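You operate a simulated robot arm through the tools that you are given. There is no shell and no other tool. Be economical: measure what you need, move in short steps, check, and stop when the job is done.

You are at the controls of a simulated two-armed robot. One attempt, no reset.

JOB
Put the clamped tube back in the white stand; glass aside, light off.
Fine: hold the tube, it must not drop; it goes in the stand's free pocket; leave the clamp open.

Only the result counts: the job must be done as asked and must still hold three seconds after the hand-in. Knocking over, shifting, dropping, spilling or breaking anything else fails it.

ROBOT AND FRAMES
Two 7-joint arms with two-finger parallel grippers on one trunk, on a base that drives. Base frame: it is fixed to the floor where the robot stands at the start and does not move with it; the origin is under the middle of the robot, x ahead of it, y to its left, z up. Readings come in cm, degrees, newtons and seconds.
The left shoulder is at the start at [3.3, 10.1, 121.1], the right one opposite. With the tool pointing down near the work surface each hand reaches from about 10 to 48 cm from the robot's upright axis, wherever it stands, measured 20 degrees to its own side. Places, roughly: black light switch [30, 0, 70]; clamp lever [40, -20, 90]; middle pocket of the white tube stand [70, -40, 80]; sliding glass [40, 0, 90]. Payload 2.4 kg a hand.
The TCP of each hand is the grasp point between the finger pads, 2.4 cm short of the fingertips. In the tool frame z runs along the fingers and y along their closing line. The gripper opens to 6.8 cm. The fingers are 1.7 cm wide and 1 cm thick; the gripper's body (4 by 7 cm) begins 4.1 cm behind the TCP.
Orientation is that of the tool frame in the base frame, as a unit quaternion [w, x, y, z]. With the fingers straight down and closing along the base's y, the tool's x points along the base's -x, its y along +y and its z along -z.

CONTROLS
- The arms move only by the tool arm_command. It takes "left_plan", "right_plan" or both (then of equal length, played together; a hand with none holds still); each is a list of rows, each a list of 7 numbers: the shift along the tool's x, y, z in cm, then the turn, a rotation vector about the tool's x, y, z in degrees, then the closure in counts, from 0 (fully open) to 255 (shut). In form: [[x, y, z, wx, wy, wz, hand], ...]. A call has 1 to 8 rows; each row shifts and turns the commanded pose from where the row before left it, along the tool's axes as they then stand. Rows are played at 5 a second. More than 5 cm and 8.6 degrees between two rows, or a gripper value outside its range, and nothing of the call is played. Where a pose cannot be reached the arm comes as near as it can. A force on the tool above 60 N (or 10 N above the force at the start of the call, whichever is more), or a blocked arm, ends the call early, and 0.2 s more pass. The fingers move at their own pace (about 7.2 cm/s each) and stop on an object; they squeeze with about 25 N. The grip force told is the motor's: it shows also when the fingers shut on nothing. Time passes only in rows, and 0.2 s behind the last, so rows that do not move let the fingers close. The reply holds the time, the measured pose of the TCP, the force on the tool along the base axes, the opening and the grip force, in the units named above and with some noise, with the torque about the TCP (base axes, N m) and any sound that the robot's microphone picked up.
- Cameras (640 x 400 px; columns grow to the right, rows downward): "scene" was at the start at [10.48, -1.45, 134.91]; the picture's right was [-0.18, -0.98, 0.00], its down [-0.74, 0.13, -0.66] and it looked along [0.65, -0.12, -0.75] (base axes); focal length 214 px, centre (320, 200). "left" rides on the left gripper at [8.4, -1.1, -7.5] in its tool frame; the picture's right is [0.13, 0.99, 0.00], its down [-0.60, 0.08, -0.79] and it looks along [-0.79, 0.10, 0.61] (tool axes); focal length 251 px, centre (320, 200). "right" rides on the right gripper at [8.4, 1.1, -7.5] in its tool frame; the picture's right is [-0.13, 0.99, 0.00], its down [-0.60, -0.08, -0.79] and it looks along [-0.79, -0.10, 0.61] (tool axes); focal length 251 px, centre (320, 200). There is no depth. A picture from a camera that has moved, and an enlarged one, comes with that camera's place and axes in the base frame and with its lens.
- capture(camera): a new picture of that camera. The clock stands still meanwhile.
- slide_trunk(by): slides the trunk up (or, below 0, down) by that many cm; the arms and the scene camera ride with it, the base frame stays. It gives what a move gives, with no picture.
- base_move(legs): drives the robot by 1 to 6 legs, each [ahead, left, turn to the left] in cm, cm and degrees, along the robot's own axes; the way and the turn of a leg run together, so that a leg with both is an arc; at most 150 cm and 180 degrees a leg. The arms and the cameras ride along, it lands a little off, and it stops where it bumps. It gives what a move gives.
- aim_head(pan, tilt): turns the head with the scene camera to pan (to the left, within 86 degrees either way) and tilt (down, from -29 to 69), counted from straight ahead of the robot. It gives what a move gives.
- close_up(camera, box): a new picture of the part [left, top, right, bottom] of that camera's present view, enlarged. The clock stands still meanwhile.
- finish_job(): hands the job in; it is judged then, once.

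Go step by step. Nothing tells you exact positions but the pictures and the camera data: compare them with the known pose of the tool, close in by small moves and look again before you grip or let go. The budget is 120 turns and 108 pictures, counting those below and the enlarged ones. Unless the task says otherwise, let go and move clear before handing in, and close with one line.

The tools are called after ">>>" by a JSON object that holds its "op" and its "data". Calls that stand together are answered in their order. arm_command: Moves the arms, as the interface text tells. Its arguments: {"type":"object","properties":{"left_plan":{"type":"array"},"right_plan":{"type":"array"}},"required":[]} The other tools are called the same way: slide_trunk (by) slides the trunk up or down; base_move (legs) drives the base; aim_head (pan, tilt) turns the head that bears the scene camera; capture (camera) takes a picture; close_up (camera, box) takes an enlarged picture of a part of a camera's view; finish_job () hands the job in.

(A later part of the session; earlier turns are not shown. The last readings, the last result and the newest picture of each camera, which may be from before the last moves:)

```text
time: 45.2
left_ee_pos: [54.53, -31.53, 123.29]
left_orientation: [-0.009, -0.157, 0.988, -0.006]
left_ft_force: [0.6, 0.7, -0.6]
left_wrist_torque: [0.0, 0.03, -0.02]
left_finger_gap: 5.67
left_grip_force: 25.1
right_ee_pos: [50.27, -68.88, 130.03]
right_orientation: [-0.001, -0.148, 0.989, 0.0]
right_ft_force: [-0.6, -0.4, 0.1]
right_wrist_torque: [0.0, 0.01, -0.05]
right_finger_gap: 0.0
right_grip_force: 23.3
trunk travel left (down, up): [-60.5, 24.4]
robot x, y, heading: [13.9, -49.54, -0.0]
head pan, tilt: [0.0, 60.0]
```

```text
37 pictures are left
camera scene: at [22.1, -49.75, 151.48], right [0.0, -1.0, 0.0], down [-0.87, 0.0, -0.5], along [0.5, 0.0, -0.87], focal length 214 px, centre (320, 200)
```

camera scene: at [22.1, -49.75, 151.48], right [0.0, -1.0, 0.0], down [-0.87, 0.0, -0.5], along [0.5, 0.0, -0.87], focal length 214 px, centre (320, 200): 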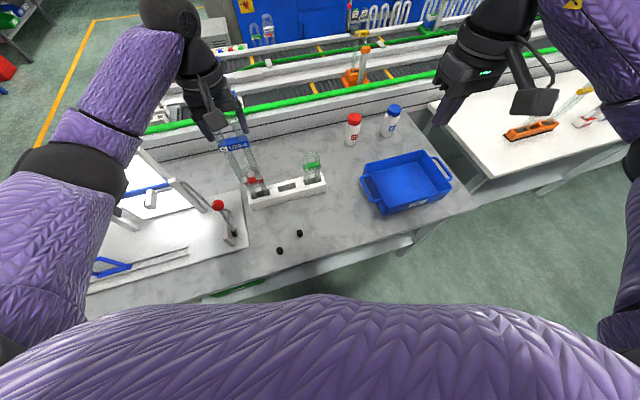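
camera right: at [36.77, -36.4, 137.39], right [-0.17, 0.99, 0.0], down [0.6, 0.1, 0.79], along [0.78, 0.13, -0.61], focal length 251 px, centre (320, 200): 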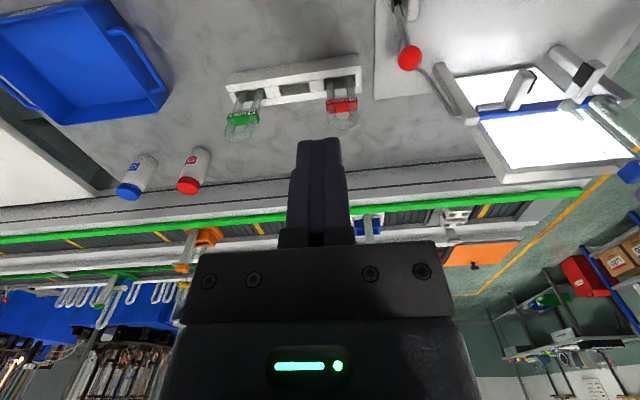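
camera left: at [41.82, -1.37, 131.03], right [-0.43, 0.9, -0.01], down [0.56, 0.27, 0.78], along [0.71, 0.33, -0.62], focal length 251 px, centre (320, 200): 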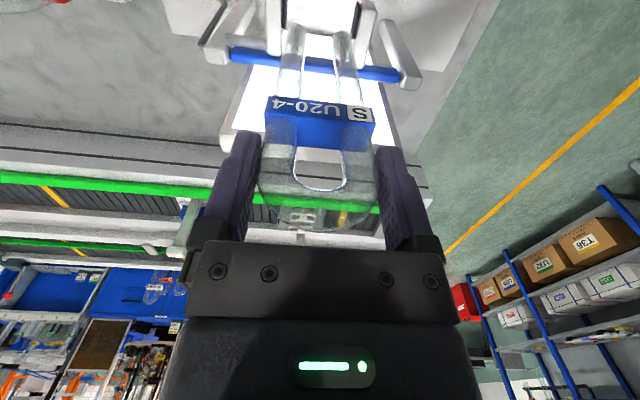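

No bump. I'll continue forward in small legs toward the pocket.

>>> {"op": "base_move", "data": {"legs": [[4, -1, 0], [4, 0, 0]]}}

>>> {"op": "close_up", "data": {"camera": "scene", "box": [180, 120, 340, 220]}}

>>> {"op": "capture", "data": {"camera": "left"}}

```text
time: 46.6
left_ee_pos: [62.65, -32.69, 123.25]
left_orientation: [-0.009, -0.157, 0.988, -0.007]
left_ft_force: [1.7, 0.3, -1.1]
left_wrist_torque: [-0.01, 0.04, 0.0]
left_finger_gap: 5.7
left_grip_force: 25.3
right_ee_pos: [58.52, -69.88, 129.88]
right_orientation: [-0.001, -0.148, 0.989, 0.0]
right_ft_force: [1.0, 0.8, 0.0]
right_wrist_torque: [-0.02, 0.04, -0.01]
right_finger_gap: 0.0
right_grip_force: 23.2
trunk travel left (down, up): [-60.5, 24.4]
robot x, y, heading: [21.87, -50.72, -0.1]
head pan, tilt: [0.0, 60.0]
```

```text
4.00 times, centred on (260, 170) of scene
camera zoom: at [30.2, -50.77, 151.47], right [0.0, -1.0, 0.0], down [-0.87, 0.0, -0.5], along [0.5, 0.0, -0.87], focal length 858 px, centre (560, 320)
```

zoom: 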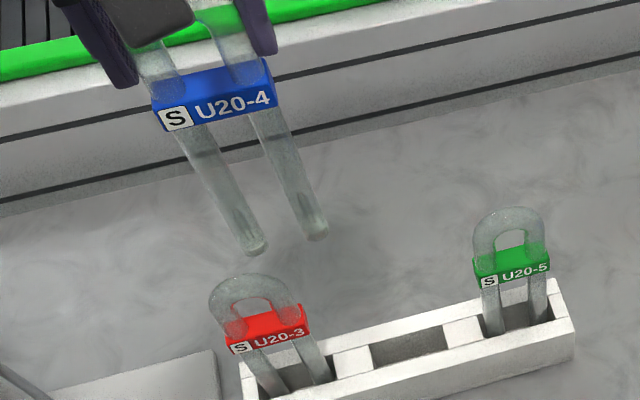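

```text
35 pictures are left
camera left: at [55.04, -36.1, 130.99], right [-0.43, 0.9, -0.01], down [0.56, 0.27, 0.78], along [0.71, 0.33, -0.62], focal length 251 px, centre (320, 200)
```

left: 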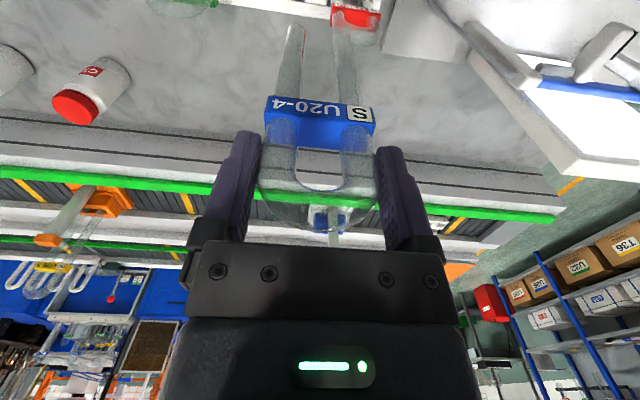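

The pocket centre is confirmed at [65.95, -37.5, 84.6]. I'll shift the hand over it, level the tilt, and lower by the trunk to just above the stand.

>>> {"op": "arm_command", "data": {"left_plan": [[-0.83, -2.79, 0, -0.3, -0.6, 0, 255], [-0.83, -2.79, 0, -0.33, -0.55, 0, 255]]}}

>>> {"op": "slide_trunk", "data": {"by": -13}}

>>> {"op": "close_up", "data": {"camera": "scene", "box": [180, 70, 340, 170]}}

>>> {"op": "capture", "data": {"camera": "left"}}

```text
time: 47.2
left_ee_pos: [65.73, -37.43, 123.28]
left_orientation: [0.002, -0.157, 0.988, 0.002]
left_ft_force: [0.1, 0.0, -0.3]
left_wrist_torque: [0.0, -0.01, -0.01]
left_finger_gap: 5.69
left_grip_force: 25.4
right_ee_pos: [58.06, -69.93, 130.08]
right_orientation: [-0.001, -0.149, 0.989, 0.0]
right_ft_force: [-0.7, 0.1, 0.2]
right_wrist_torque: [0.02, -0.01, 0.01]
right_finger_gap: 0.0
right_grip_force: 23.7
trunk travel left (down, up): [-60.5, 24.4]
robot x, y, heading: [22.09, -50.77, 0.2]
head pan, tilt: [0.0, 60.0]
```

```text
time: 48.8
left_ee_pos: [65.62, -37.33, 110.32]
left_orientation: [0.001, -0.157, 0.988, 0.001]
left_ft_force: [0.2, 0.6, -0.2]
left_wrist_torque: [0.0, 0.02, -0.02]
left_finger_gap: 5.69
left_grip_force: 25.0
right_ee_pos: [58.26, -69.88, 117.09]
right_orientation: [0.0, -0.15, 0.989, 0.0]
right_ft_force: [-0.8, 0.0, 0.3]
right_wrist_torque: [0.01, 0.0, 0.0]
right_finger_gap: 0.0
right_grip_force: 23.1
trunk travel left (down, up): [-47.5, 37.4]
robot x, y, heading: [21.67, -50.56, 0.2]
head pan, tilt: [0.0, 60.0]
```

```text
4.00 times, centred on (260, 120) of scene
camera zoom: at [30.81, -50.74, 138.46], right [0.0, -1.0, 0.0], down [-0.87, 0.0, -0.5], along [0.5, 0.0, -0.87], focal length 858 px, centre (560, 520)
```

zoom: 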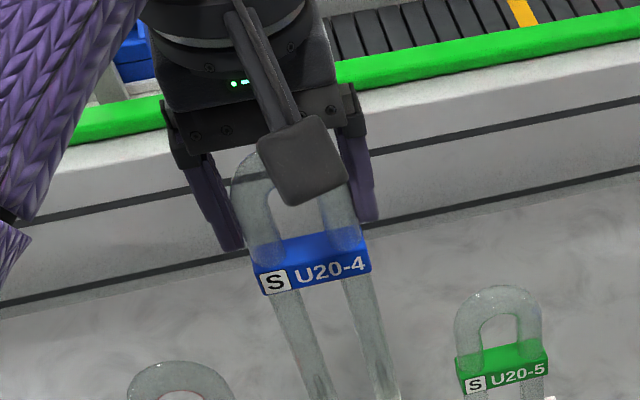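

```text
33 pictures are left
camera left: at [58.0, -41.0, 117.9], right [-0.43, 0.9, 0.0], down [0.55, 0.26, 0.8], along [0.72, 0.34, -0.61], focal length 251 px, centre (320, 200)
```

left: 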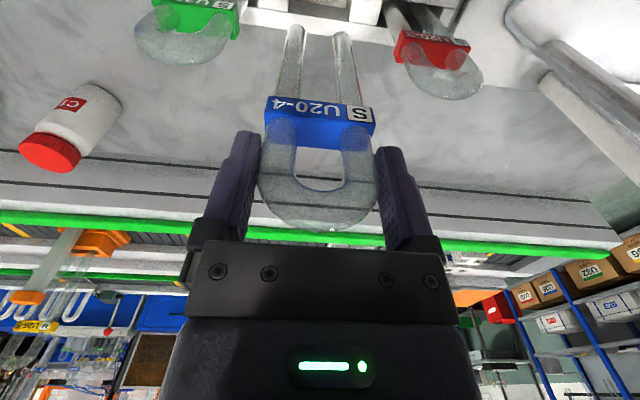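

Good so far. I'll look closely at the leg ends versus the pocket from both cameras.

>>> {"op": "close_up", "data": {"camera": "scene", "box": [200, 130, 328, 210]}}

>>> {"op": "close_up", "data": {"camera": "left", "box": [230, 0, 422, 120]}}

```text
5.00 times, centred on (264, 170) of scene
camera zoom: at [30.81, -50.74, 138.46], right [0.0, -1.0, 0.0], down [-0.87, 0.0, -0.5], along [0.5, 0.0, -0.87], focal length 1072 px, centre (600, 350)
```

zoom: 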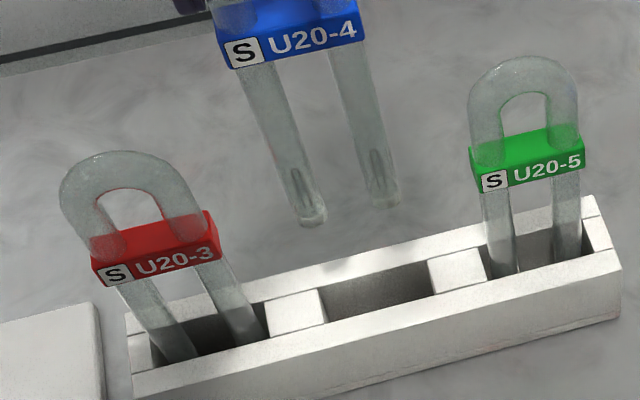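

```text
3.33 times, centred on (326, 60) of left
camera zoom: at [58.0, -41.0, 117.9], right [-0.43, 0.9, 0.0], down [0.55, 0.26, 0.8], along [0.72, 0.34, -0.61], focal length 838 px, centre (300, 667)
```

zoom: 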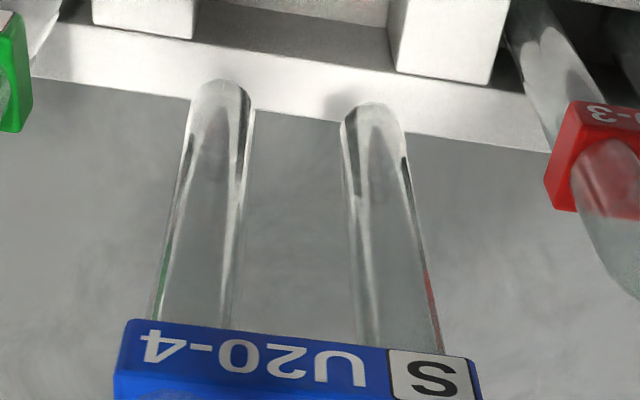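

The leg ends are at z 93.2 and centred within 0.2 cm of the pocket. I'll correct by 0.2 cm, then lower 8 cm to just above the pocket mouth and check again.

>>> {"op": "arm_command", "data": {"left_plan": [[-0.2, 0.05, 0, 0, 0, 0, 255], [0, 0, 0, 0, 0, 0, 255]]}}

>>> {"op": "slide_trunk", "data": {"by": -7.5}}

>>> {"op": "close_up", "data": {"camera": "left", "box": [230, 0, 422, 120]}}

>>> {"op": "close_up", "data": {"camera": "scene", "box": [200, 90, 328, 170]}}

```text
time: 49.4
left_ee_pos: [65.92, -37.3, 110.25]
left_orientation: [0.001, -0.157, 0.988, 0.001]
left_ft_force: [0.8, -0.1, -1.0]
left_wrist_torque: [-0.01, 0.01, -0.04]
left_finger_gap: 5.68
left_grip_force: 24.8
right_ee_pos: [58.25, -69.94, 116.92]
right_orientation: [-0.001, -0.148, 0.989, 0.0]
right_ft_force: [0.1, 0.3, 0.0]
right_wrist_torque: [-0.03, 0.03, 0.0]
right_finger_gap: 0.0
right_grip_force: 23.4
trunk travel left (down, up): [-47.5, 37.4]
robot x, y, heading: [21.55, -50.4, 0.2]
head pan, tilt: [0.0, 60.0]
```

```text
time: 50.5
left_ee_pos: [65.8, -37.19, 103.13]
left_orientation: [0.004, -0.157, 0.988, 0.001]
left_ft_force: [0.4, 3.2, 31.1]
left_wrist_torque: [0.55, -0.5, 0.01]
left_finger_gap: 5.69
left_grip_force: 24.2
right_ee_pos: [57.95, -69.88, 109.65]
right_orientation: [0.001, -0.149, 0.989, 0.0]
right_ft_force: [-1.2, -0.5, -0.2]
right_wrist_torque: [-0.03, -0.04, -0.01]
right_finger_gap: 0.01
right_grip_force: 23.6
trunk travel left (down, up): [-40.0, 44.9]
robot x, y, heading: [22.07, -50.92, 0.1]
head pan, tilt: [0.0, 60.0]
```

```text
3.33 times, centred on (326, 60) of left
camera zoom: at [58.0, -40.9, 110.63], right [-0.43, 0.9, 0.0], down [0.54, 0.26, 0.8], along [0.72, 0.34, -0.6], focal length 838 px, centre (300, 667)
```

zoom: 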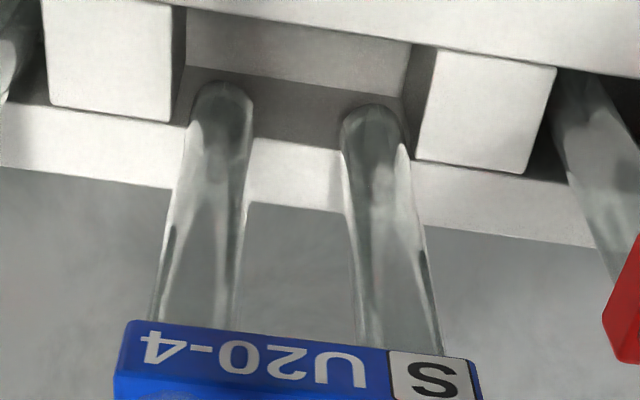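

```text
5.00 times, centred on (264, 130) of scene
camera zoom: at [31.48, -50.76, 130.98], right [0.0, -1.0, 0.0], down [-0.87, 0.0, -0.5], along [0.5, 0.0, -0.87], focal length 1072 px, centre (600, 550)
```

zoom: 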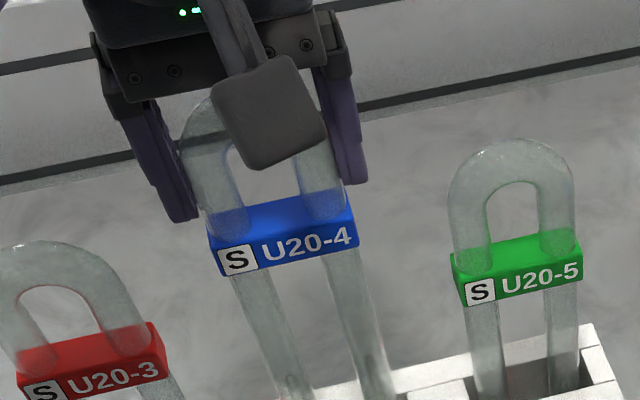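

The legs touched the far rim (31 N). The rounded ends had biased my estimate, and the tube is about 0.4 cm too far forward. I'll raise, move 0.4 cm toward the robot and look again.

>>> {"op": "arm_command", "data": {"left_plan": [[0, 0, -1.2, 0, 0, 0, 255], [0.42, 0, 0, 0, 0, 0, 255], [0, 0, 0, 0, 0, 0, 255]]}}

>>> {"op": "close_up", "data": {"camera": "left", "box": [246, 0, 406, 100]}}

```text
time: 51.3
left_ee_pos: [65.41, -37.47, 104.07]
left_orientation: [0.001, -0.157, 0.988, 0.001]
left_ft_force: [0.6, 0.7, -0.2]
left_wrist_torque: [0.01, 0.04, -0.03]
left_finger_gap: 5.69
left_grip_force: 24.9
right_ee_pos: [58.08, -69.96, 109.5]
right_orientation: [0.0, -0.149, 0.989, 0.0]
right_ft_force: [-0.3, 0.4, -1.5]
right_wrist_torque: [-0.02, 0.0, -0.02]
right_finger_gap: 0.0
right_grip_force: 23.6
trunk travel left (down, up): [-40.0, 44.9]
robot x, y, heading: [21.73, -51.0, 0.2]
head pan, tilt: [0.0, 60.0]
```

```text
4.00 times, centred on (326, 50) of left
camera zoom: at [57.72, -41.07, 111.58], right [-0.43, 0.9, 0.0], down [0.55, 0.26, 0.79], along [0.72, 0.34, -0.61], focal length 1006 px, centre (296, 800)
```

zoom: 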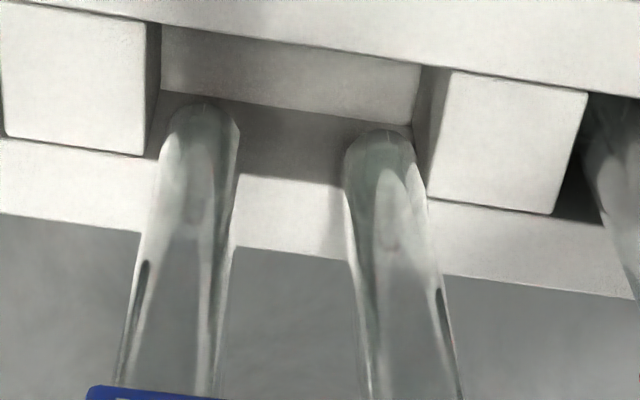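

Now the leg ends project to the middle of the opening in both directions. I'll lower in small steps, watching the force.

>>> {"op": "arm_command", "data": {"left_plan": [[0.05, 0, 0.7, 0, 0, 0, 255], [0, 0, 0.7, 0, 0, 0, 255], [0, 0, 0.7, 0, 0, 0, 255]]}}

>>> {"op": "close_up", "data": {"camera": "left", "box": [246, 0, 406, 100]}}

```text
time: 52.1
left_ee_pos: [65.45, -37.41, 103.14]
left_orientation: [0.011, -0.157, 0.988, -0.002]
left_ft_force: [-4.7, 2.0, 34.1]
left_wrist_torque: [0.9, 0.38, 0.01]
left_finger_gap: 5.71
left_grip_force: 25.2
right_ee_pos: [58.06, -69.87, 109.5]
right_orientation: [0.0, -0.15, 0.989, 0.0]
right_ft_force: [0.0, -0.9, 0.5]
right_wrist_torque: [0.0, 0.01, 0.02]
right_finger_gap: 0.02
right_grip_force: 23.2
trunk travel left (down, up): [-40.0, 44.9]
robot x, y, heading: [21.98, -51.06, -0.1]
head pan, tilt: [0.0, 60.0]
stopped in row 3 (left hand): the force on the tool passed its limit at 69 N (the readings are from after the stop); the commanded pose is now the measured one
```

```text
4.00 times, centred on (326, 50) of left
camera zoom: at [57.54, -41.03, 110.51], right [-0.43, 0.9, -0.01], down [0.53, 0.26, 0.81], along [0.73, 0.34, -0.59], focal length 1006 px, centre (296, 800)
```

zoom: 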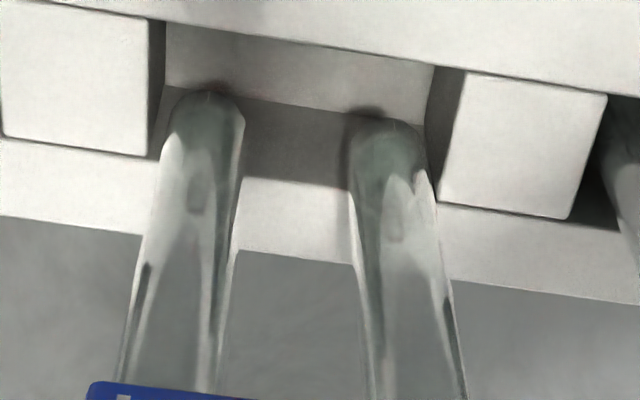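

Torque analysis says the far rim is touched again: the tube leans forward about 1.6° in the grip. I'll raise, tilt the hand to make the tube vertical, and retry.

>>> {"op": "arm_command", "data": {"left_plan": [[0, 0, -1.3, 0, 0, 0, 255], [-0.1, 0, 0, 0.6, 1.6, 0, 255], [0, 0, 0, 0, 0, 0, 255]]}}

>>> {"op": "close_up", "data": {"camera": "left", "box": [246, 0, 406, 100]}}

>>> {"op": "close_up", "data": {"camera": "scene", "box": [230, 120, 326, 180]}}

```text
time: 52.9
left_ee_pos: [65.69, -37.42, 104.06]
left_orientation: [-0.006, -0.157, 0.988, -0.009]
left_ft_force: [0.5, -0.2, -0.8]
left_wrist_torque: [-0.01, 0.0, 0.0]
left_finger_gap: 5.68
left_grip_force: 25.1
right_ee_pos: [58.07, -69.85, 109.49]
right_orientation: [-0.001, -0.149, 0.989, -0.001]
right_ft_force: [-0.4, -0.6, -0.1]
right_wrist_torque: [0.0, -0.02, 0.02]
right_finger_gap: 0.0
right_grip_force: 23.9
trunk travel left (down, up): [-40.0, 44.9]
robot x, y, heading: [21.73, -50.57, 0.1]
head pan, tilt: [0.0, 60.0]
```

```text
4.00 times, centred on (326, 50) of left
camera zoom: at [58.04, -40.9, 111.72], right [-0.43, 0.9, -0.01], down [0.56, 0.28, 0.78], along [0.71, 0.33, -0.62], focal length 1006 px, centre (296, 800)
```

zoom: 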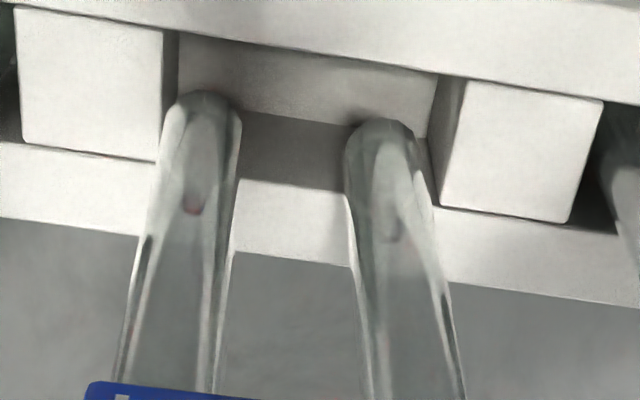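

```text
6.67 times, centred on (278, 150) of scene
camera zoom: at [31.71, -50.73, 130.91], right [0.0, -1.0, 0.0], down [-0.87, 0.0, -0.5], along [0.5, 0.0, -0.87], focal length 1430 px, centre (600, 533)
```

zoom: 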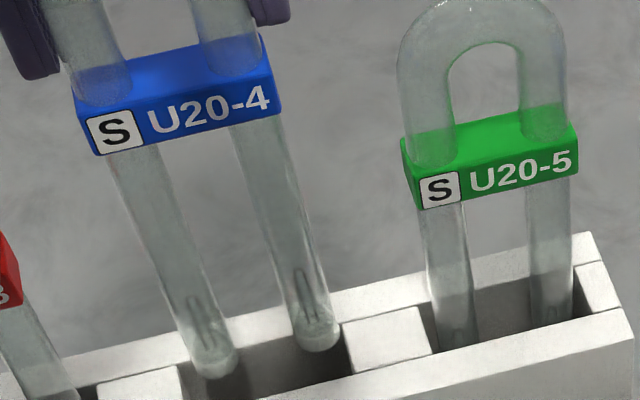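

Both cues together put the legs about 0.4 cm too far forward and 0.15 cm to the right. I'll apply that and lower gently.

>>> {"op": "arm_command", "data": {"left_plan": [[0.4, 0.15, 0, 0, 0, 0, 255], [0, 0, 0.6, 0, 0, 0, 255], [0, 0, 0.6, 0, 0, 0, 255]]}}

>>> {"op": "close_up", "data": {"camera": "scene", "box": [230, 120, 326, 180]}}

```text
time: 53.7
left_ee_pos: [65.26, -37.38, 102.86]
left_orientation: [-0.005, -0.156, 0.988, -0.009]
left_ft_force: [-0.9, -0.1, -1.5]
left_wrist_torque: [-0.02, 0.0, 0.0]
left_finger_gap: 5.67
left_grip_force: 25.4
right_ee_pos: [58.18, -69.88, 109.46]
right_orientation: [0.0, -0.149, 0.989, -0.001]
right_ft_force: [0.2, 0.2, -0.5]
right_wrist_torque: [-0.03, 0.05, -0.02]
right_finger_gap: 0.0
right_grip_force: 23.9
trunk travel left (down, up): [-40.0, 44.9]
robot x, y, heading: [22.0, -51.09, -0.3]
head pan, tilt: [0.0, 60.0]
```

```text
6.67 times, centred on (278, 150) of scene
camera zoom: at [31.72, -50.73, 130.91], right [0.0, -1.0, 0.0], down [-0.87, 0.0, -0.5], along [0.5, 0.0, -0.87], focal length 1430 px, centre (600, 533)
```

zoom: 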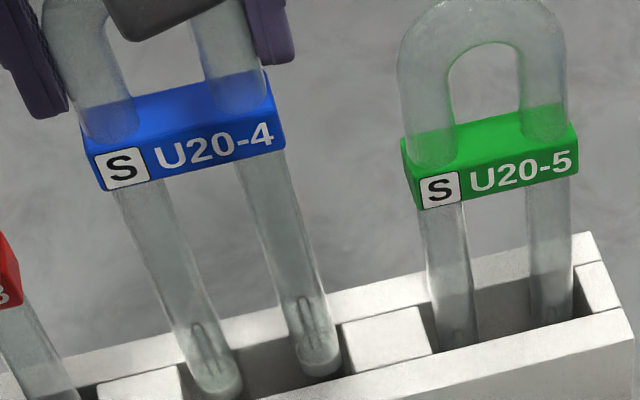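

No contact below the earlier rim height, so the legs are entering the pocket. I'll continue down.

>>> {"op": "arm_command", "data": {"left_plan": [[0, 0, 0.6, 0, 0, 0, 255], [0, 0, 0.6, 0, 0, 0, 255], [0, 0, 0.6, 0, 0, 0, 255], [0, 0, 0.6, 0, 0, 0, 255]]}}

>>> {"op": "close_up", "data": {"camera": "scene", "box": [200, 110, 328, 190]}}

```text
time: 54.7
left_ee_pos: [65.33, -37.34, 100.38]
left_orientation: [-0.006, -0.157, 0.988, -0.008]
left_ft_force: [-0.8, 0.4, -0.7]
left_wrist_torque: [-0.01, 0.0, 0.02]
left_finger_gap: 5.67
left_grip_force: 24.4
right_ee_pos: [58.2, -69.89, 109.53]
right_orientation: [-0.002, -0.149, 0.989, 0.0]
right_ft_force: [0.5, 0.0, 0.8]
right_wrist_torque: [-0.01, 0.01, 0.0]
right_finger_gap: 0.0
right_grip_force: 23.9
trunk travel left (down, up): [-40.0, 44.9]
robot x, y, heading: [21.81, -50.66, 0.2]
head pan, tilt: [0.0, 60.0]
```

```text
5.00 times, centred on (264, 150) of scene
camera zoom: at [31.72, -50.72, 130.91], right [0.0, -1.0, 0.0], down [-0.87, 0.0, -0.5], along [0.5, 0.0, -0.87], focal length 1072 px, centre (600, 450)
```

zoom: 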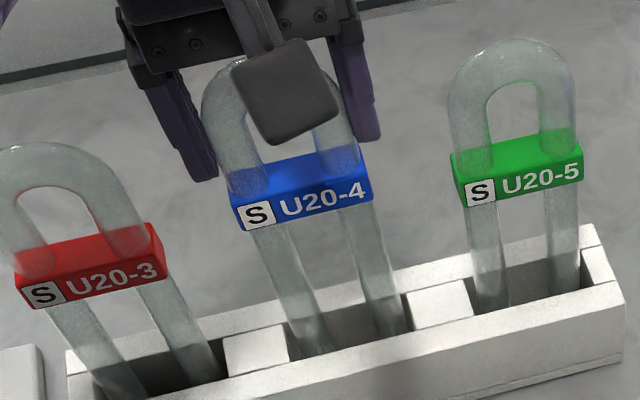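

The tube is well into the pocket with no contact forces. I'll lower until it touches the floor.

>>> {"op": "arm_command", "data": {"left_plan": [[0, 0, 0.5, 0, 0, 0, 255], [0, 0, 0.5, 0, 0, 0, 255], [0, 0, 0.4, 0, 0, 0, 255], [0, 0, 0.3, 0, 0, 0, 255]]}}

>>> {"op": "arm_command", "data": {"left_plan": [[0, 0, 0.3, 0, 0, 0, 255], [0, 0, 0.3, 0, 0, 0, 255]]}}

>>> {"op": "close_up", "data": {"camera": "scene", "box": [200, 110, 328, 190]}}

```text
time: 55.7
left_ee_pos: [65.16, -37.49, 98.62]
left_orientation: [-0.006, -0.157, 0.988, -0.008]
left_ft_force: [0.0, -0.2, -1.6]
left_wrist_torque: [-0.03, -0.02, 0.01]
left_finger_gap: 5.68
left_grip_force: 24.1
right_ee_pos: [58.15, -69.89, 109.47]
right_orientation: [0.0, -0.149, 0.989, 0.001]
right_ft_force: [-0.2, 0.0, 0.0]
right_wrist_torque: [0.0, 0.03, -0.01]
right_finger_gap: 0.0
right_grip_force: 23.5
trunk travel left (down, up): [-40.0, 44.9]
robot x, y, heading: [21.9, -50.51, 0.4]
head pan, tilt: [0.0, 60.0]
```

```text
time: 56.3
left_ee_pos: [64.96, -37.52, 98.55]
left_orientation: [0.0, -0.157, 0.988, -0.01]
left_ft_force: [1.7, 1.4, 55.8]
left_wrist_torque: [1.48, -0.07, 0.01]
left_finger_gap: 5.68
left_grip_force: 25.3
right_ee_pos: [57.74, -69.95, 109.54]
right_orientation: [0.001, -0.149, 0.989, -0.001]
right_ft_force: [-0.1, -0.3, -0.1]
right_wrist_torque: [0.0, -0.04, -0.01]
right_finger_gap: 0.0
right_grip_force: 24.0
trunk travel left (down, up): [-40.0, 44.9]
robot x, y, heading: [22.03, -50.42, 0.4]
head pan, tilt: [0.0, 60.0]
```

```text
5.00 times, centred on (264, 150) of scene
camera zoom: at [31.32, -50.85, 131.02], right [0.0, -1.0, 0.0], down [-0.86, 0.0, -0.5], along [0.5, 0.0, -0.86], focal length 1072 px, centre (600, 450)
```

zoom: 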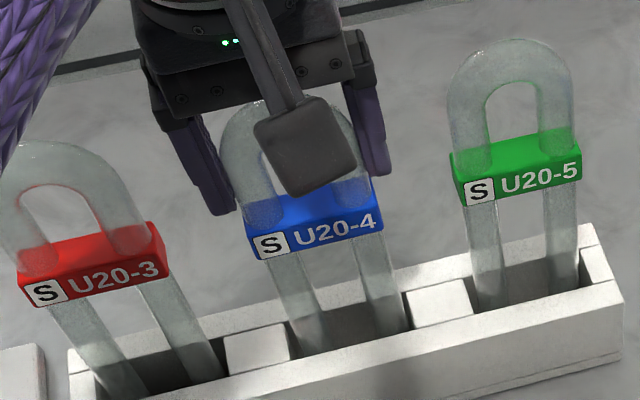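

It's on the floor of the pocket. I'll relieve the pressure, open the fingers and check.

>>> {"op": "arm_command", "data": {"left_plan": [[0, 0, -0.5, 0, 0, 0, 255], [0, 0, 0, 0, 0, 0, 255]]}}

>>> {"op": "arm_command", "data": {"left_plan": [[0, 0, 0, 0, 0, 0, 60], [0, 0, 0, 0, 0, 0, 0], [0, 0, 0, 0, 0, 0, 0]]}}

>>> {"op": "close_up", "data": {"camera": "left", "box": [200, 40, 440, 240]}}

```text
time: 56.9
left_ee_pos: [65.04, -37.45, 98.75]
left_orientation: [-0.006, -0.156, 0.988, -0.008]
left_ft_force: [2.7, -0.5, 24.9]
left_wrist_torque: [0.46, -0.45, -0.07]
left_finger_gap: 5.69
left_grip_force: 25.2
right_ee_pos: [58.14, -69.89, 109.59]
right_orientation: [0.0, -0.149, 0.989, 0.0]
right_ft_force: [0.1, -0.3, -0.4]
right_wrist_torque: [0.0, -0.02, 0.04]
right_finger_gap: 0.02
right_grip_force: 23.9
trunk travel left (down, up): [-40.0, 44.9]
robot x, y, heading: [21.7, -50.5, 0.1]
head pan, tilt: [0.0, 60.0]
```

```text
time: 57.7
left_ee_pos: [65.2, -37.41, 98.65]
left_orientation: [-0.007, -0.158, 0.987, -0.007]
left_ft_force: [1.3, -0.1, 0.2]
left_wrist_torque: [0.0, -0.01, -0.02]
left_finger_gap: 6.81
left_grip_force: 0.1
right_ee_pos: [58.01, -69.87, 109.52]
right_orientation: [-0.002, -0.15, 0.989, 0.0]
right_ft_force: [0.0, 0.0, 0.6]
right_wrist_torque: [0.0, 0.01, 0.02]
right_finger_gap: 0.0
right_grip_force: 23.6
trunk travel left (down, up): [-40.0, 44.9]
robot x, y, heading: [21.94, -50.61, 0.3]
head pan, tilt: [0.0, 60.0]
```

```text
2.00 times, centred on (320, 140) of left
camera zoom: at [57.48, -40.89, 106.3], right [-0.43, 0.9, -0.01], down [0.56, 0.28, 0.78], along [0.71, 0.33, -0.62], focal length 503 px, centre (320, 320)
```

zoom: 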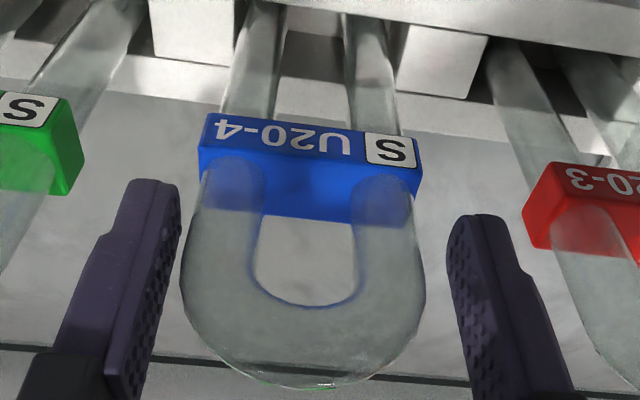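

The fingers are open and the tube stands by itself. I'll rise straight up, slowly.

>>> {"op": "arm_command", "data": {"left_plan": [[0, -0.12, 0, 0, 0, 0, 0], [0, 0, -1.5, 0, 0, 0, 0], [0, 0, -2.5, 0, 0, 0, 0], [0, 0, -4, 0, 0, 0, 0], [0, 0, -4, 0, 0, 0, 0], [0, 0, -4, 0, 0, 0, 0]]}}

>>> {"op": "capture", "data": {"camera": "scene"}}

>>> {"op": "close_up", "data": {"camera": "scene", "box": [180, 90, 340, 190]}}

```text
time: 59.1
left_ee_pos: [65.29, -37.37, 114.57]
left_orientation: [-0.006, -0.157, 0.988, -0.009]
left_ft_force: [-0.3, 0.1, 0.8]
left_wrist_torque: [0.03, 0.03, 0.01]
left_finger_gap: 6.8
left_grip_force: 0.1
right_ee_pos: [58.23, -69.93, 109.38]
right_orientation: [0.0, -0.149, 0.989, 0.0]
right_ft_force: [0.9, 0.1, -0.4]
right_wrist_torque: [0.0, 0.0, -0.01]
right_finger_gap: 0.03
right_grip_force: 23.8
trunk travel left (down, up): [-40.0, 44.9]
robot x, y, heading: [21.97, -50.85, 0.3]
head pan, tilt: [0.0, 60.0]
```

```text
20 pictures are left
camera scene: at [31.69, -50.74, 130.91], right [0.0, -1.0, 0.0], down [-0.87, 0.0, -0.5], along [0.5, 0.0, -0.87], focal length 214 px, centre (320, 200)
```

scene: 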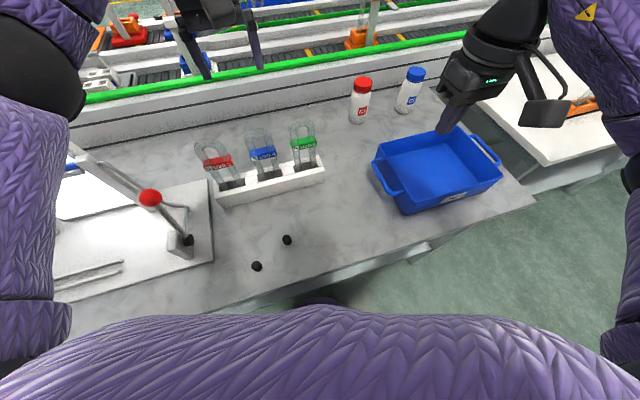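

```text
4.00 times, centred on (260, 140) of scene
camera zoom: at [31.69, -50.74, 130.91], right [0.0, -1.0, 0.0], down [-0.87, 0.0, -0.5], along [0.5, 0.0, -0.87], focal length 858 px, centre (560, 440)
```

zoom: 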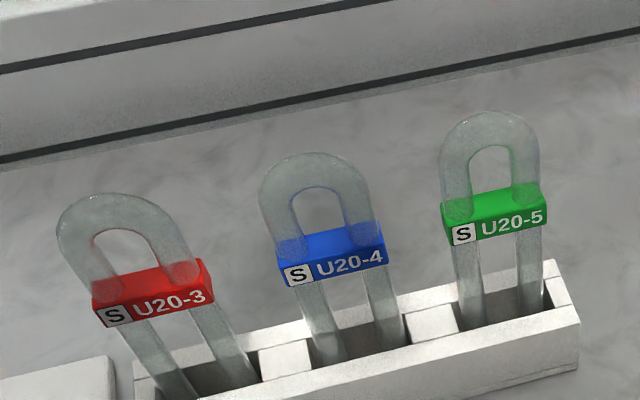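

The tube sits in the free pocket just like its neighbours, and the lever is still in the open position. Now for the light: I'll back off and drive to face the switch.

>>> {"op": "base_move", "data": {"legs": [[-27, 0, 0], [0, 52, 0]]}}

>>> {"op": "aim_head", "data": {"pan": 0, "tilt": 60}}

>>> {"op": "capture", "data": {"camera": "scene"}}

```text
time: 63.6
left_ee_pos: [37.98, 15.08, 114.45]
left_orientation: [-0.005, -0.157, 0.988, -0.008]
left_ft_force: [-0.7, -0.4, -0.8]
left_wrist_torque: [0.01, 0.02, 0.01]
left_finger_gap: 6.79
left_grip_force: 0.0
right_ee_pos: [31.05, -17.55, 109.41]
right_orientation: [-0.001, -0.15, 0.989, 0.0]
right_ft_force: [0.3, -0.1, 0.2]
right_wrist_torque: [0.0, -0.03, 0.01]
right_finger_gap: 0.02
right_grip_force: 23.4
trunk travel left (down, up): [-40.0, 44.9]
robot x, y, heading: [-5.57, 1.69, 0.3]
head pan, tilt: [0.0, 60.0]
```

```text
time: 64.2
left_ee_pos: [37.98, 14.88, 114.56]
left_orientation: [-0.006, -0.158, 0.987, -0.008]
left_ft_force: [1.0, 0.6, -0.1]
left_wrist_torque: [-0.03, -0.02, 0.03]
left_finger_gap: 6.81
left_grip_force: 0.1
right_ee_pos: [30.98, -17.48, 109.41]
right_orientation: [0.0, -0.149, 0.989, 0.0]
right_ft_force: [0.1, 0.2, -0.1]
right_wrist_torque: [-0.03, 0.0, -0.01]
right_finger_gap: 0.0
right_grip_force: 23.4
trunk travel left (down, up): [-40.0, 44.9]
robot x, y, heading: [-5.07, 1.65, 0.3]
head pan, tilt: [0.0, 60.0]
```

```text
18 pictures are left
camera scene: at [4.53, 1.65, 130.91], right [0.0, -1.0, 0.0], down [-0.87, 0.0, -0.5], along [0.5, 0.0, -0.87], focal length 214 px, centre (320, 200)
```

scene: 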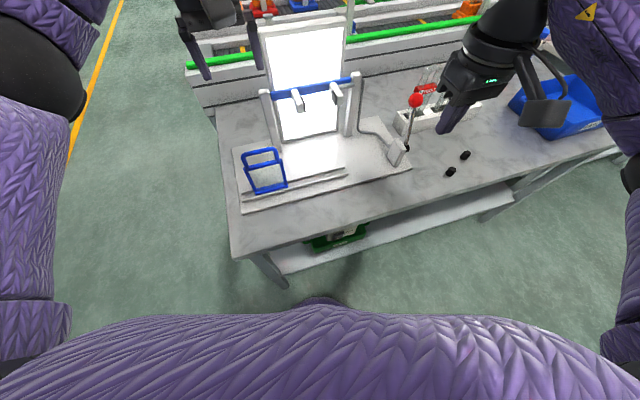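

>>> {"op": "close_up", "data": {"camera": "scene", "box": [295, 210, 375, 260]}}

```text
8.00 times, centred on (335, 235) of scene
camera zoom: at [4.53, 1.65, 130.91], right [0.0, -1.0, 0.0], down [-0.87, 0.0, -0.5], along [0.5, 0.0, -0.87], focal length 1716 px, centre (200, -80)
```

zoom: 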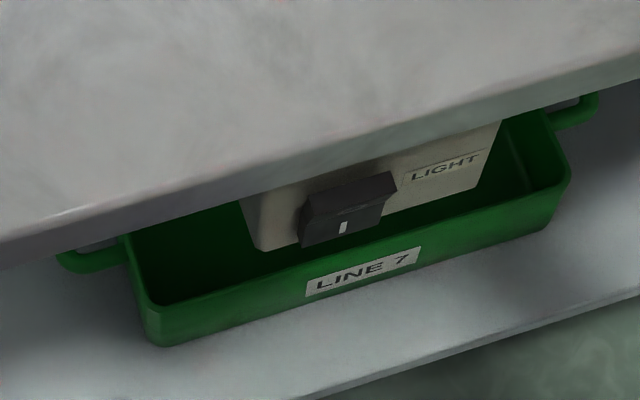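

The rocker is on a plate hung under the bench edge. I'll back away so the arms clear the bench, then lower the trunk for a lower view and better triangulation.

>>> {"op": "base_move", "data": {"legs": [[-25, 0, 0]]}}

>>> {"op": "slide_trunk", "data": {"by": -34}}

>>> {"op": "aim_head", "data": {"pan": -5, "tilt": 35}}

>>> {"op": "capture", "data": {"camera": "scene"}}

```text
time: 66.0
left_ee_pos: [13.06, 15.02, 114.4]
left_orientation: [-0.006, -0.158, 0.987, -0.008]
left_ft_force: [1.0, -0.7, 0.0]
left_wrist_torque: [-0.03, 0.01, 0.01]
left_finger_gap: 6.79
left_grip_force: 0.1
right_ee_pos: [6.05, -17.5, 109.52]
right_orientation: [0.0, -0.151, 0.989, 0.0]
right_ft_force: [-0.9, -0.2, 0.0]
right_wrist_torque: [-0.01, -0.02, -0.03]
right_finger_gap: 0.01
right_grip_force: 22.8
trunk travel left (down, up): [-40.0, 44.9]
robot x, y, heading: [-30.47, 1.61, 0.2]
head pan, tilt: [0.0, 60.0]
```

```text
time: 69.4
left_ee_pos: [13.18, 14.99, 80.48]
left_orientation: [-0.005, -0.158, 0.987, -0.008]
left_ft_force: [1.1, 0.3, -0.8]
left_wrist_torque: [0.0, 0.0, 0.02]
left_finger_gap: 6.79
left_grip_force: 0.2
right_ee_pos: [6.04, -17.61, 75.45]
right_orientation: [-0.001, -0.15, 0.989, 0.0]
right_ft_force: [-1.2, -0.3, 0.3]
right_wrist_torque: [0.01, -0.03, 0.01]
right_finger_gap: 0.0
right_grip_force: 23.4
trunk travel left (down, up): [-6.0, 79.0]
robot x, y, heading: [-30.05, 1.65, 0.5]
head pan, tilt: [0.0, 60.0]
```

```text
time: 70.3
left_ee_pos: [13.06, 15.02, 80.52]
left_orientation: [-0.005, -0.158, 0.987, -0.008]
left_ft_force: [0.1, -0.7, 0.6]
left_wrist_torque: [0.0, -0.01, -0.02]
left_finger_gap: 6.82
left_grip_force: 0.0
right_ee_pos: [6.1, -17.51, 75.37]
right_orientation: [-0.001, -0.15, 0.989, 0.0]
right_ft_force: [-0.2, -0.4, 0.0]
right_wrist_torque: [0.0, 0.01, 0.01]
right_finger_gap: 0.01
right_grip_force: 23.4
trunk travel left (down, up): [-6.0, 79.0]
robot x, y, heading: [-30.15, 1.58, 0.3]
head pan, tilt: [-5.0, 35.0]
```

```text
16 pictures are left
camera scene: at [-9.83, 0.84, 99.64], right [-0.08, -1.0, 0.0], down [-0.57, 0.05, -0.82], along [0.82, -0.07, -0.57], focal length 214 px, centre (320, 200)
```

scene: 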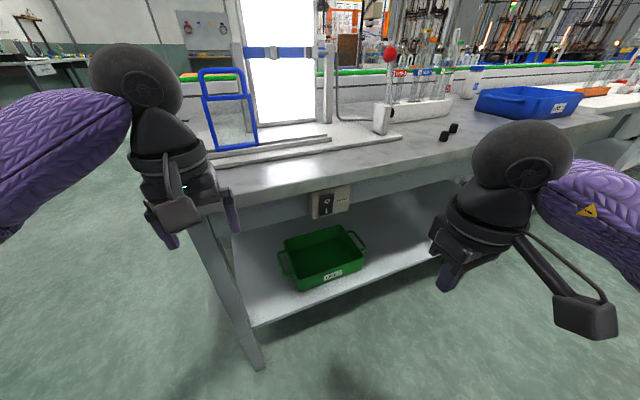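

Now the switch is clearly visible from the front. I'll zoom in.

>>> {"op": "close_up", "data": {"camera": "scene", "box": [296, 175, 360, 225]}}

```text
8.00 times, centred on (328, 200) of scene
camera zoom: at [-9.83, 0.84, 99.64], right [-0.08, -1.0, 0.0], down [-0.57, 0.05, -0.82], along [0.82, -0.07, -0.57], focal length 1716 px, centre (256, 200)
```

zoom: 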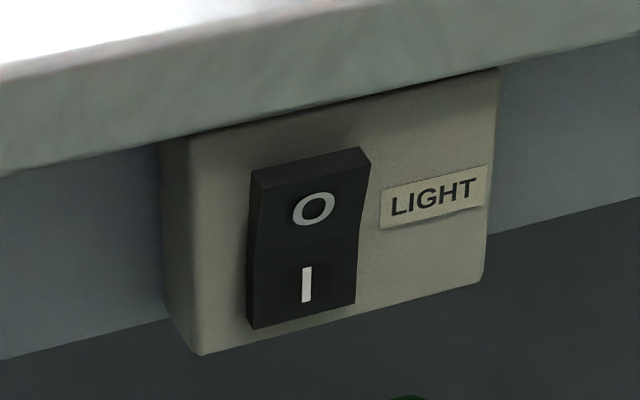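

The "O" half at the top sticks out and "I" is pressed, so I need to push the top half at about [25.2, -3.6, 74.8]. I'll pitch the closed right fingers forward by 50° and raise the left hand out of the way, then drive in front of it.

>>> {"op": "arm_command", "data": {"left_plan": [[1, 0, -3.5, 0, 0, 0, 0], [1, 0, -3.5, 0, 0, 0, 0], [1, 0, -3.5, 0, 0, 0, 0], [1, 0, -3.5, 0, 0, 0, 0], [1, 0, -3.5, 0, 0, 0, 0], [1, 0, -3.5, 0, 0, 0, 0]], "right_plan": [[0, 0, 0, 0, -8.4, 0, 255], [0, 0, 0, 0, -8.4, 0, 255], [0, 0, 0, 0, -8.4, 0, 255], [0, 0, 0, 0, -8.4, 0, 255], [0, 0, 0, 0, -8.4, 0, 255], [0, 0, 0, 0, -8.4, 0, 255]]}}

>>> {"op": "base_move", "data": {"legs": [[0, 12.3, 0]]}}

```text
time: 71.7
left_ee_pos: [8.32, 13.8, 98.79]
left_orientation: [-0.004, -0.157, 0.987, -0.009]
left_ft_force: [-0.1, 0.1, -0.5]
left_wrist_torque: [-0.03, 0.0, 0.01]
left_finger_gap: 6.81
left_grip_force: 0.0
left hand out of reach, approached as far as the arm can: row 6
right_ee_pos: [9.18, -18.99, 76.06]
right_orientation: [0.422, -0.136, 0.894, 0.063]
right_ft_force: [-0.1, -0.2, 0.5]
right_wrist_torque: [0.01, -0.03, -0.05]
right_finger_gap: 0.01
right_grip_force: 23.7
right hand out of reach, approached as far as the arm can: row 5, 6
trunk travel left (down, up): [-6.0, 79.0]
robot x, y, heading: [-30.1, 1.54, 0.2]
head pan, tilt: [-5.0, 35.0]
```

```text
time: 72.9
left_ee_pos: [8.25, 26.04, 98.63]
left_orientation: [-0.006, -0.157, 0.987, -0.009]
left_ft_force: [-0.7, 0.7, -0.9]
left_wrist_torque: [0.0, -0.01, 0.0]
left_finger_gap: 6.81
left_grip_force: 0.1
right_ee_pos: [9.23, -6.75, 76.04]
right_orientation: [0.42, -0.136, 0.895, 0.064]
right_ft_force: [-0.8, -0.1, 0.2]
right_wrist_torque: [0.03, 0.03, 0.0]
right_finger_gap: 0.0
right_grip_force: 24.0
trunk travel left (down, up): [-6.0, 79.0]
robot x, y, heading: [-30.52, 13.55, 0.2]
head pan, tilt: [-5.0, 35.0]
```

The right fingertip contact point is now at [11.5, -6.0, 75.2]. I'll drive up to a couple of centimetres short of the rocker and look.

>>> {"op": "base_move", "data": {"legs": [[10.8, 1.7, 0]]}}

>>> {"op": "capture", "data": {"camera": "right"}}

>>> {"op": "aim_head", "data": {"pan": -20, "tilt": 40}}

>>> {"op": "capture", "data": {"camera": "scene"}}

```text
time: 74.1
left_ee_pos: [19.16, 27.7, 98.62]
left_orientation: [-0.006, -0.158, 0.987, -0.009]
left_ft_force: [-0.8, 0.0, -0.4]
left_wrist_torque: [0.04, 0.04, 0.01]
left_finger_gap: 6.79
left_grip_force: 0.1
right_ee_pos: [19.98, -4.96, 76.06]
right_orientation: [0.42, -0.135, 0.895, 0.063]
right_ft_force: [0.1, -0.4, 0.4]
right_wrist_torque: [0.0, 0.0, 0.0]
right_finger_gap: 0.01
right_grip_force: 23.0
trunk travel left (down, up): [-6.0, 79.0]
robot x, y, heading: [-19.4, 15.38, 0.4]
head pan, tilt: [-5.0, 35.0]
```

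```text
14 pictures are left
camera right: at [9.08, -7.06, 74.31], right [-0.22, 0.97, 0.1], down [-0.19, -0.14, 0.97], along [0.96, 0.19, 0.22], focal length 251 px, centre (320, 200)
```

right: 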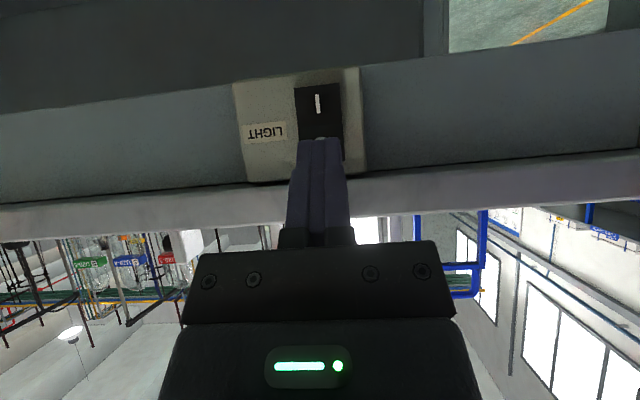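

```text
time: 74.9
left_ee_pos: [19.16, 27.87, 98.65]
left_orientation: [-0.006, -0.157, 0.988, -0.009]
left_ft_force: [-0.4, 0.4, -0.7]
left_wrist_torque: [-0.04, -0.01, 0.03]
left_finger_gap: 6.81
left_grip_force: 0.0
right_ee_pos: [20.03, -4.97, 76.01]
right_orientation: [0.42, -0.137, 0.895, 0.065]
right_ft_force: [-0.4, -0.6, 0.0]
right_wrist_torque: [-0.05, 0.0, -0.02]
right_finger_gap: 0.0
right_grip_force: 24.0
trunk travel left (down, up): [-6.0, 79.0]
robot x, y, heading: [-18.96, 15.37, 0.2]
head pan, tilt: [-20.0, 40.0]
```

```text
13 pictures are left
camera scene: at [0.18, 12.63, 98.89], right [-0.34, -0.94, 0.0], down [-0.61, 0.22, -0.77], along [0.72, -0.26, -0.64], focal length 214 px, centre (320, 200)
```

scene: 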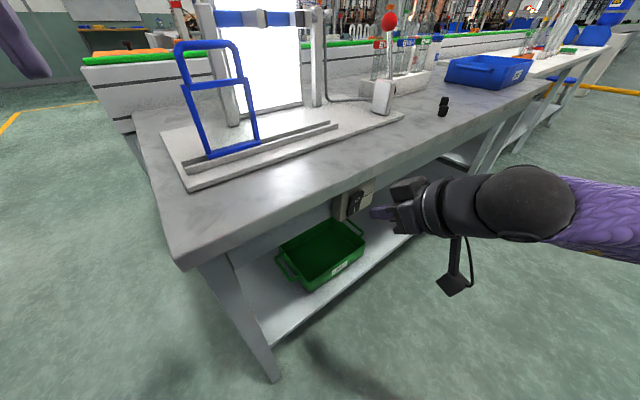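

The fingertip lines up with the "O" half of the rocker. I'll push forward in small steps.

>>> {"op": "arm_command", "data": {"right_plan": [[-0.64, 0, 0.77, 0, 0, 0, 255], [-0.64, 0, 0.77, 0, 0, 0, 255], [-0.45, 0, 0.54, 0, 0, 0, 255]]}}

>>> {"op": "capture", "data": {"camera": "right"}}

```text
time: 75.7
left_ee_pos: [19.2, 27.79, 98.59]
left_orientation: [-0.006, -0.156, 0.988, -0.009]
left_ft_force: [-0.2, 0.1, 0.4]
left_wrist_torque: [0.04, -0.01, 0.0]
left_finger_gap: 6.79
left_grip_force: 0.0
right_ee_pos: [22.46, -4.14, 76.06]
right_orientation: [0.42, -0.135, 0.895, 0.063]
right_ft_force: [0.1, 0.9, -0.1]
right_wrist_torque: [-0.01, 0.04, 0.02]
right_finger_gap: 0.01
right_grip_force: 23.8
trunk travel left (down, up): [-6.0, 79.0]
robot x, y, heading: [-19.28, 15.25, 0.3]
head pan, tilt: [-20.0, 40.0]
```

```text
12 pictures are left
camera right: at [11.61, -6.22, 74.33], right [-0.21, 0.97, 0.1], down [-0.19, -0.14, 0.97], along [0.96, 0.19, 0.22], focal length 251 px, centre (320, 200)
```

right: 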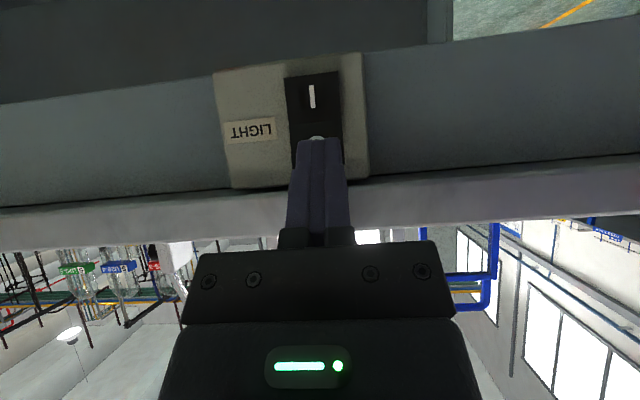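

No contact yet; the "O" sits directly ahead of the fingertip. I'll keep pushing.

>>> {"op": "arm_command", "data": {"right_plan": [[-0.32, 0, 0.38, 0, 0, 0, 255], [-0.32, 0, 0.38, 0, 0, 0, 255], [-0.32, 0, 0.38, 0, 0, 0, 255]]}}

>>> {"op": "capture", "data": {"camera": "scene"}}

```text
time: 76.5
left_ee_pos: [18.81, 27.76, 98.62]
left_orientation: [-0.004, -0.157, 0.988, -0.009]
left_ft_force: [-0.1, -0.5, 0.6]
left_wrist_torque: [0.01, -0.01, 0.0]
left_finger_gap: 6.8
left_grip_force: 0.0
right_ee_pos: [23.61, -3.85, 76.16]
right_orientation: [0.419, -0.135, 0.896, 0.062]
right_ft_force: [-32.7, -3.0, -0.3]
right_wrist_torque: [-0.31, 0.25, 0.22]
right_finger_gap: 0.03
right_grip_force: 23.8
trunk travel left (down, up): [-6.0, 79.0]
robot x, y, heading: [-19.62, 15.48, 0.0]
head pan, tilt: [-20.0, 40.0]
heard: click
```

```text
11 pictures are left
camera scene: at [-0.14, 12.56, 98.95], right [-0.34, -0.94, 0.0], down [-0.6, 0.22, -0.77], along [0.72, -0.26, -0.64], focal length 214 px, centre (320, 200)
```

scene: 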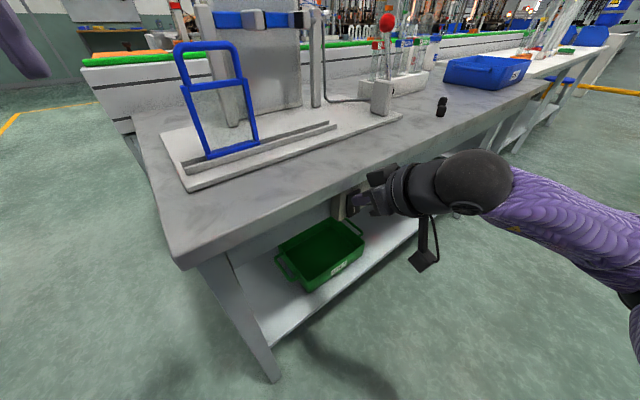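

A click sounded and the light panel is dark. I'll pull the finger straight back, drive clear and check everything.

>>> {"op": "arm_command", "data": {"right_plan": [[0.64, 0, -0.77, 0, 0, 0, 255], [1.3, 0, -1.54, 0, 0, 0, 255], [1.3, 0, -1.54, 0, 0, 0, 255]]}}

>>> {"op": "base_move", "data": {"legs": [[-12, 0, 0]]}}

>>> {"op": "slide_trunk", "data": {"by": 34}}

>>> {"op": "aim_head", "data": {"pan": -25, "tilt": 35}}

>>> {"op": "capture", "data": {"camera": "scene"}}

```text
time: 77.3
left_ee_pos: [19.16, 27.76, 98.66]
left_orientation: [-0.005, -0.158, 0.987, -0.009]
left_ft_force: [0.0, 0.9, 0.4]
left_wrist_torque: [0.01, 0.0, 0.0]
left_finger_gap: 6.8
left_grip_force: 0.1
right_ee_pos: [19.74, -5.51, 75.98]
right_orientation: [0.42, -0.136, 0.895, 0.065]
right_ft_force: [-0.3, -0.4, -0.1]
right_wrist_torque: [-0.02, 0.02, 0.0]
right_finger_gap: 0.0
right_grip_force: 23.6
right hand out of reach, approached as far as the arm can: row 3
trunk travel left (down, up): [-6.0, 79.0]
robot x, y, heading: [-19.06, 15.59, 0.6]
head pan, tilt: [-20.0, 40.0]
```

```text
time: 78.5
left_ee_pos: [7.07, 27.73, 98.66]
left_orientation: [-0.006, -0.157, 0.988, -0.009]
left_ft_force: [-0.6, -0.8, -0.2]
left_wrist_torque: [0.01, -0.02, -0.01]
left_finger_gap: 6.82
left_grip_force: 0.0
right_ee_pos: [7.66, -5.53, 75.95]
right_orientation: [0.419, -0.135, 0.895, 0.064]
right_ft_force: [-0.5, 0.7, 0.3]
right_wrist_torque: [0.0, 0.01, -0.01]
right_finger_gap: 0.02
right_grip_force: 23.8
trunk travel left (down, up): [-6.0, 79.0]
robot x, y, heading: [-31.68, 15.66, 0.2]
head pan, tilt: [-20.0, 40.0]
```

```text
time: 81.8
left_ee_pos: [3.81, 27.63, 135.23]
left_orientation: [0.035, -0.157, 0.987, -0.016]
left_ft_force: [0.0, 0.7, 0.6]
left_wrist_torque: [0.01, 0.01, 0.03]
left_finger_gap: 6.78
left_grip_force: 0.2
right_ee_pos: [7.62, -5.63, 109.92]
right_orientation: [0.419, -0.136, 0.895, 0.065]
right_ft_force: [-0.1, -0.5, 0.2]
right_wrist_torque: [0.0, 0.03, 0.01]
right_finger_gap: 0.01
right_grip_force: 24.3
trunk travel left (down, up): [-40.0, 44.9]
robot x, y, heading: [-31.36, 15.68, 0.4]
head pan, tilt: [-20.0, 40.0]
```

```text
time: 82.5
left_ee_pos: [3.82, 27.64, 135.32]
left_orientation: [0.035, -0.157, 0.987, -0.016]
left_ft_force: [0.2, 0.4, 0.0]
left_wrist_torque: [0.0, 0.0, 0.01]
left_finger_gap: 6.8
left_grip_force: 0.1
right_ee_pos: [7.63, -5.51, 109.95]
right_orientation: [0.42, -0.136, 0.895, 0.064]
right_ft_force: [-0.4, 0.8, 1.3]
right_wrist_torque: [0.0, 0.02, -0.01]
right_finger_gap: 0.0
right_grip_force: 23.4
trunk travel left (down, up): [-40.0, 44.9]
robot x, y, heading: [-31.59, 15.73, 0.5]
head pan, tilt: [-25.0, 35.0]
```

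```text
10 pictures are left
camera scene: at [-20.38, 11.72, 134.34], right [-0.42, -0.91, 0.0], down [-0.52, 0.24, -0.82], along [0.74, -0.34, -0.57], focal length 214 px, centre (320, 200)
```

scene: 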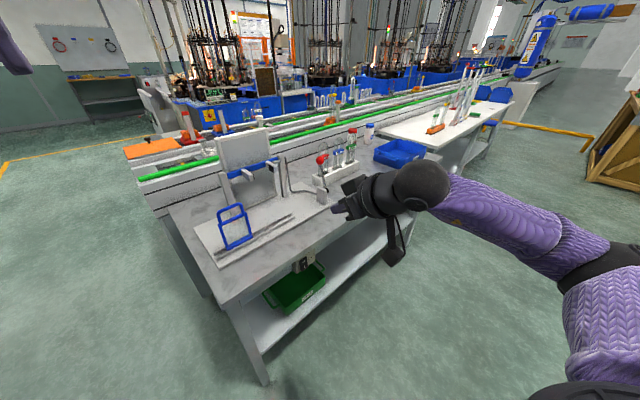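

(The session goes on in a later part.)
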